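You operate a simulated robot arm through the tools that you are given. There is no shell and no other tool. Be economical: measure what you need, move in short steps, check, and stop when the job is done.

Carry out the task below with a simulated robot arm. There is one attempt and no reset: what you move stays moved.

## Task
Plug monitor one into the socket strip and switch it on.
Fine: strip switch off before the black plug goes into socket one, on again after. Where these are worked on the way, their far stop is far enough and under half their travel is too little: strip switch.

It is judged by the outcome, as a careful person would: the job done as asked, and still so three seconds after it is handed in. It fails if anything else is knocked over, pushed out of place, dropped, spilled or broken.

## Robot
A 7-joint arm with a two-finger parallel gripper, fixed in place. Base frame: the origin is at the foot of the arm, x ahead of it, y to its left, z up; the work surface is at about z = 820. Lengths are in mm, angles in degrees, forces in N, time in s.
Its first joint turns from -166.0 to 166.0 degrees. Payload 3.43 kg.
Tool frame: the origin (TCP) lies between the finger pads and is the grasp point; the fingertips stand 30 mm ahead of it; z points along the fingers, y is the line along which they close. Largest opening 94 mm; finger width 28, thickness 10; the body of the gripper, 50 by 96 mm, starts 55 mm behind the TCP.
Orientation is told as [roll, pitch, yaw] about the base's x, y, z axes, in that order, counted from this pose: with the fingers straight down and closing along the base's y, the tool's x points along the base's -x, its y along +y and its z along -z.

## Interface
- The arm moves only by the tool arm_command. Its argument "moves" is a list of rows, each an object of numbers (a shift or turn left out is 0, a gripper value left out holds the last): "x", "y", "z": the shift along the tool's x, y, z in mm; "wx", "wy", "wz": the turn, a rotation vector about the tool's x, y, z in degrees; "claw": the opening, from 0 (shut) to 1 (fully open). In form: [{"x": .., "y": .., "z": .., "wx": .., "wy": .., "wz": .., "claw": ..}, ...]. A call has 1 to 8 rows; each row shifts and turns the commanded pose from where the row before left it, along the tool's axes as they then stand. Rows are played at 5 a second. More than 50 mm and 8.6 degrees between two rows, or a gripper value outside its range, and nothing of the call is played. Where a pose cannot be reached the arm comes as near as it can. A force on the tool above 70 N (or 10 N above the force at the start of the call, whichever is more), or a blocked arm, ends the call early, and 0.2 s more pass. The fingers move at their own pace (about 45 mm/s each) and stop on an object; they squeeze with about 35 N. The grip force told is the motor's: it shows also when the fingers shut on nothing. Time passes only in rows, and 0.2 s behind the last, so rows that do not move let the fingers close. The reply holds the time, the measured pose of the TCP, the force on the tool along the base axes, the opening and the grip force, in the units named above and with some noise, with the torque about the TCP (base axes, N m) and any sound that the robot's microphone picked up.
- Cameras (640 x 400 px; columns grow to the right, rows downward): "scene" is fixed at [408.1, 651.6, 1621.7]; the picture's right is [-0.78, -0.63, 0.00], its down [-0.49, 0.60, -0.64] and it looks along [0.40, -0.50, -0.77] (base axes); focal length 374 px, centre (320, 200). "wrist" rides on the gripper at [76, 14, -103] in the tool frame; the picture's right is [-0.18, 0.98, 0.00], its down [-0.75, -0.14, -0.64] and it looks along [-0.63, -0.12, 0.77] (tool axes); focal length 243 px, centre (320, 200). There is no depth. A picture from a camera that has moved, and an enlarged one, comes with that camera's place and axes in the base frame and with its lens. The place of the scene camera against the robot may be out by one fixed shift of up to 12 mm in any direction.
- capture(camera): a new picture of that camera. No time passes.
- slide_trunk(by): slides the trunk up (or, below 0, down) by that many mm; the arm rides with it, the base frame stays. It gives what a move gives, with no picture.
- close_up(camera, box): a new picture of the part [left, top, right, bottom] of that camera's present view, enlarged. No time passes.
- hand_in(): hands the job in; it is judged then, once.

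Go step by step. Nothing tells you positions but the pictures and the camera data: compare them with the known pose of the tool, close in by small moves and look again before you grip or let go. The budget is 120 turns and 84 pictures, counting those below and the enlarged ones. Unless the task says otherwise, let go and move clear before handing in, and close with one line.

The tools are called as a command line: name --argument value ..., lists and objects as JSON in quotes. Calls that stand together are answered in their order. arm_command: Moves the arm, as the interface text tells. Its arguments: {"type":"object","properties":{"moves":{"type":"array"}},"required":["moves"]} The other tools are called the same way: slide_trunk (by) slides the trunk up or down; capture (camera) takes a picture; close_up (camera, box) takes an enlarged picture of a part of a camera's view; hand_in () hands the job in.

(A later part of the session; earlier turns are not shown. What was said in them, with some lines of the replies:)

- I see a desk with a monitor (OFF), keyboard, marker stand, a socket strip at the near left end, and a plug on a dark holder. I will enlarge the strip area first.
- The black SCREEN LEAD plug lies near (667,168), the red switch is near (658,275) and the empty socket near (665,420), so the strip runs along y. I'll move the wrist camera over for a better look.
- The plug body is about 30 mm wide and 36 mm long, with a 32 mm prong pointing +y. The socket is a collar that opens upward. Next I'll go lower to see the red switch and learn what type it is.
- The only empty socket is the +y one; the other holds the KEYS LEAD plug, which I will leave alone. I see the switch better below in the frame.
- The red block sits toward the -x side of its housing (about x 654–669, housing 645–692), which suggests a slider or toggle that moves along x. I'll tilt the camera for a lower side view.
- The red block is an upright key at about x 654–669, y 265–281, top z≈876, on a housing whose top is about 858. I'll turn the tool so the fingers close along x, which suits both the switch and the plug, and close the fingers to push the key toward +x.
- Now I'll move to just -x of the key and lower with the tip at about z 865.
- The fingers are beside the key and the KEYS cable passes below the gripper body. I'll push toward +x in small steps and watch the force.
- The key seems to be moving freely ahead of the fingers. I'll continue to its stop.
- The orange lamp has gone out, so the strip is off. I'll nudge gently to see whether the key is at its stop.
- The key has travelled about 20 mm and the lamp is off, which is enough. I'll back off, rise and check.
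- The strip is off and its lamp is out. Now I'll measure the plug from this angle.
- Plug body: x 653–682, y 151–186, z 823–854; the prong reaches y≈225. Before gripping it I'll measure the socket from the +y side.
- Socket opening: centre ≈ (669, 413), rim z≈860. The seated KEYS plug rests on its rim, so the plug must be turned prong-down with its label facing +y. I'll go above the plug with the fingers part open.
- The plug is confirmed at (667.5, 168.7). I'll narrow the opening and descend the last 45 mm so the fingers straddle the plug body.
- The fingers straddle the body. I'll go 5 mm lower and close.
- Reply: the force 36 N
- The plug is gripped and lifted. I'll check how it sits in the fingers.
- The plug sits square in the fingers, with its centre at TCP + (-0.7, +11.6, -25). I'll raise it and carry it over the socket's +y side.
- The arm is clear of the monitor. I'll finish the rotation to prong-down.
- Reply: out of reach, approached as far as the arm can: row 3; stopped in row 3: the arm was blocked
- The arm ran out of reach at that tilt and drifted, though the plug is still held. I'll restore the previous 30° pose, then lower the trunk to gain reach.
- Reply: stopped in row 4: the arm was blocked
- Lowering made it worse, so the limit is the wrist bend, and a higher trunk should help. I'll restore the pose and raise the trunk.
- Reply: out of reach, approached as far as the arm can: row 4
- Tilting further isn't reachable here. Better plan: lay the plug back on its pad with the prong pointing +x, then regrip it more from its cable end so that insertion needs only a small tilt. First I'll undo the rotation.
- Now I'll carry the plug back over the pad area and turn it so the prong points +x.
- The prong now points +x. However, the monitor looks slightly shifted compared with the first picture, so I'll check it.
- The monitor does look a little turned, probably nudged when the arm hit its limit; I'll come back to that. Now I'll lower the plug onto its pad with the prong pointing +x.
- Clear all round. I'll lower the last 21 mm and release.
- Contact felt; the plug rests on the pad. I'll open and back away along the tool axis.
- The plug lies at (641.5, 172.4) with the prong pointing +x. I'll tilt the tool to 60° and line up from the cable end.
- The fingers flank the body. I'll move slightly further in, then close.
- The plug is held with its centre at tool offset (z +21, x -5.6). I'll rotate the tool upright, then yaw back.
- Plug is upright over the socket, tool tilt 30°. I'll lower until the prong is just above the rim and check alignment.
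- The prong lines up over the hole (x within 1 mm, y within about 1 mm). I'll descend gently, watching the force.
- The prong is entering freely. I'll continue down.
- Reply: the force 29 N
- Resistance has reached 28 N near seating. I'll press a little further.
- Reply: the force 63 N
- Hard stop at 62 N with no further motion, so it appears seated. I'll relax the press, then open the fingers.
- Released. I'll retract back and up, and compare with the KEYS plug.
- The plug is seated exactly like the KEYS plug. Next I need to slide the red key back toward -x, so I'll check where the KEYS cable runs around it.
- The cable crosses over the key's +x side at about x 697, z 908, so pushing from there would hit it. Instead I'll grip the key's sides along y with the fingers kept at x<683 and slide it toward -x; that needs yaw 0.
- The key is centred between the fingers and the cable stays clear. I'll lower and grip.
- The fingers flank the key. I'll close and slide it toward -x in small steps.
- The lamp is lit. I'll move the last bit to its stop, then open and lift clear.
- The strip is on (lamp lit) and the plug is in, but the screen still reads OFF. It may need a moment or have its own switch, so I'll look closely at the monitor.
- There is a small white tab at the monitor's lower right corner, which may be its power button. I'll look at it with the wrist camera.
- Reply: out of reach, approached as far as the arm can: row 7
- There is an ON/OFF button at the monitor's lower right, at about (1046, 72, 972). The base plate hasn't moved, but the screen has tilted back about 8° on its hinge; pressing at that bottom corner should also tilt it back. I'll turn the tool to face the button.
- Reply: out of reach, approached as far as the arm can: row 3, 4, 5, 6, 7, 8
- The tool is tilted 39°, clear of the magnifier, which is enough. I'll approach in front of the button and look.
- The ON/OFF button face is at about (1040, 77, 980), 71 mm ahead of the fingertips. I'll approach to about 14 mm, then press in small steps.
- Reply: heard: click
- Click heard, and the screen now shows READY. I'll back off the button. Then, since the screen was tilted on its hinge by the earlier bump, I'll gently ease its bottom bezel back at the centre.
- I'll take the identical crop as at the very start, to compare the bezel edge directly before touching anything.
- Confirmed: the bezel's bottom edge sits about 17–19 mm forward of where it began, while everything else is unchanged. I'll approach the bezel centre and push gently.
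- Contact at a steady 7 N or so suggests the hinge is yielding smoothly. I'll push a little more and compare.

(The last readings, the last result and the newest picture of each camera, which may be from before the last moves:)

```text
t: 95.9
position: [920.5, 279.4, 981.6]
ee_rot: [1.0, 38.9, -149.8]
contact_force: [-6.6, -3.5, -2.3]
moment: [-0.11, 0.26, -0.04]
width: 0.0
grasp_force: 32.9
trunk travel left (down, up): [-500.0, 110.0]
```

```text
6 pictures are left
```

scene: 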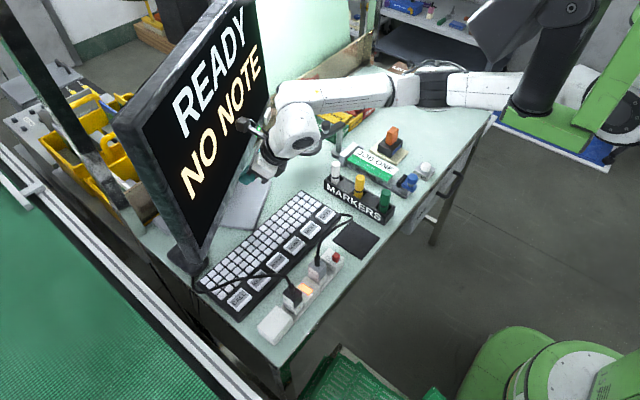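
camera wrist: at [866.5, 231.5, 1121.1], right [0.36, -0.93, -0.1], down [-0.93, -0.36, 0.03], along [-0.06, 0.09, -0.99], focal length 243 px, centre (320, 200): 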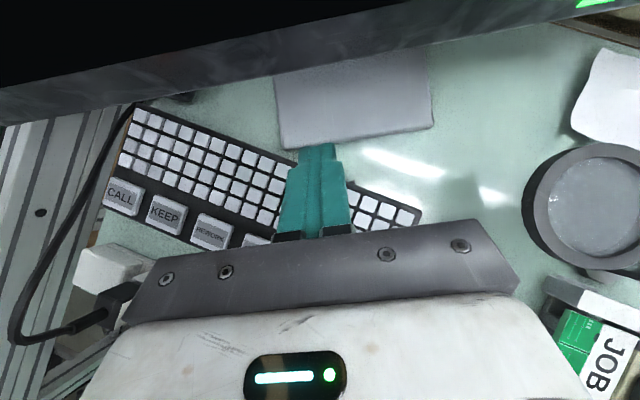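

close_up --camera "scene" --box '[240, 210, 400, 350]'

```text
2.86 times, centred on (320, 280) of scene
camera zoom: at [408.1, 651.6, 1621.7], right [-0.78, -0.63, 0.0], down [-0.49, 0.6, -0.64], along [0.4, -0.5, -0.77], focal length 1068 px, centre (320, -29)
```

zoom: 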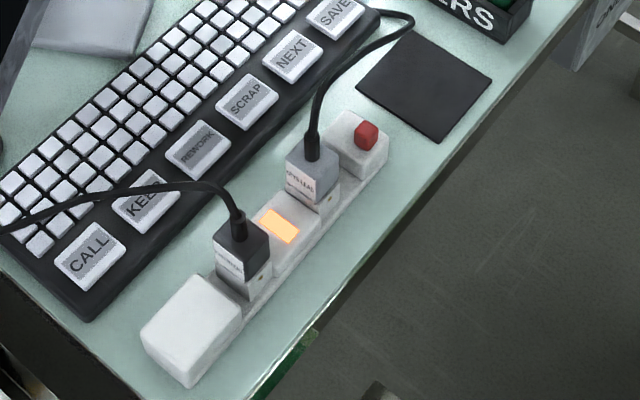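

The bezel is almost exactly back; about 2 mm more, then I'll withdraw.

arm_command --moves '[{"x": 1.6, "z": 1.3}]'

arm_command --moves '[{"x": -8, "z": -6.5}, {"x": -24, "z": -20}, {"x": -24, "z": -20}, {"x": -24, "z": -35}, {"x": -20, "z": -40}]'

capture --camera "scene"

```text
t: 96.3
position: [923.6, 280.7, 982.2]
ee_rot: [1.0, 38.8, -149.7]
contact_force: [-6.6, -3.0, -2.6]
moment: [-0.1, 0.13, -0.02]
width: 0.0
grasp_force: 33.2
trunk travel left (down, up): [-500.0, 110.0]
```

```text
t: 97.5
position: [789.7, 203.8, 1012.9]
ee_rot: [0.9, 38.8, -149.8]
contact_force: [-0.9, -0.1, -0.3]
moment: [0.02, -0.01, -0.02]
width: 0.0
grasp_force: 32.9
trunk travel left (down, up): [-500.0, 110.0]
```

```text
4 pictures are left
```

scene: 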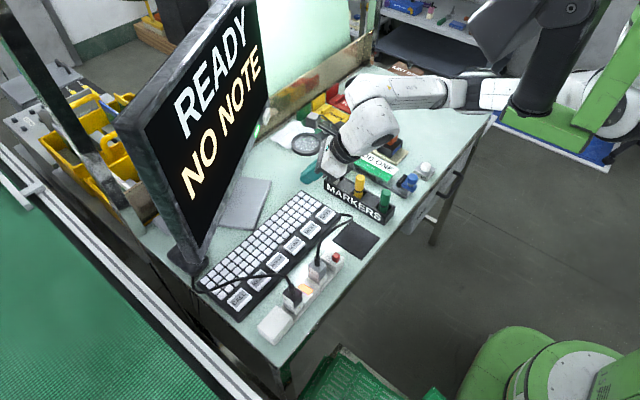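

The screen reads READY and its tilt matches the start. The plug is in, the lamp is lit and nothing else has moved; I'll lift clear and hand in.

arm_command --moves '[{"x": 25, "z": -31}, {"x": 25, "z": -31}, {}]'

hand_in

```text
t: 98.3
position: [788.3, 203.4, 1089.6]
ee_rot: [1.0, 38.8, -149.7]
contact_force: [0.1, 0.8, 0.2]
moment: [-0.01, 0.0, 0.02]
width: 0.0
grasp_force: 33.0
trunk travel left (down, up): [-500.0, 110.0]
```

```text
The job is handed in.
```

Monitor one is plugged into socket one and switched on: the strip went off before the plug went in and on again after, and the screen shows READY. On the way the arm bumped the monitor and tilted its screen back about 8°; I pushed it back, and by the camera pictures it matches the start to within a few millimetres.
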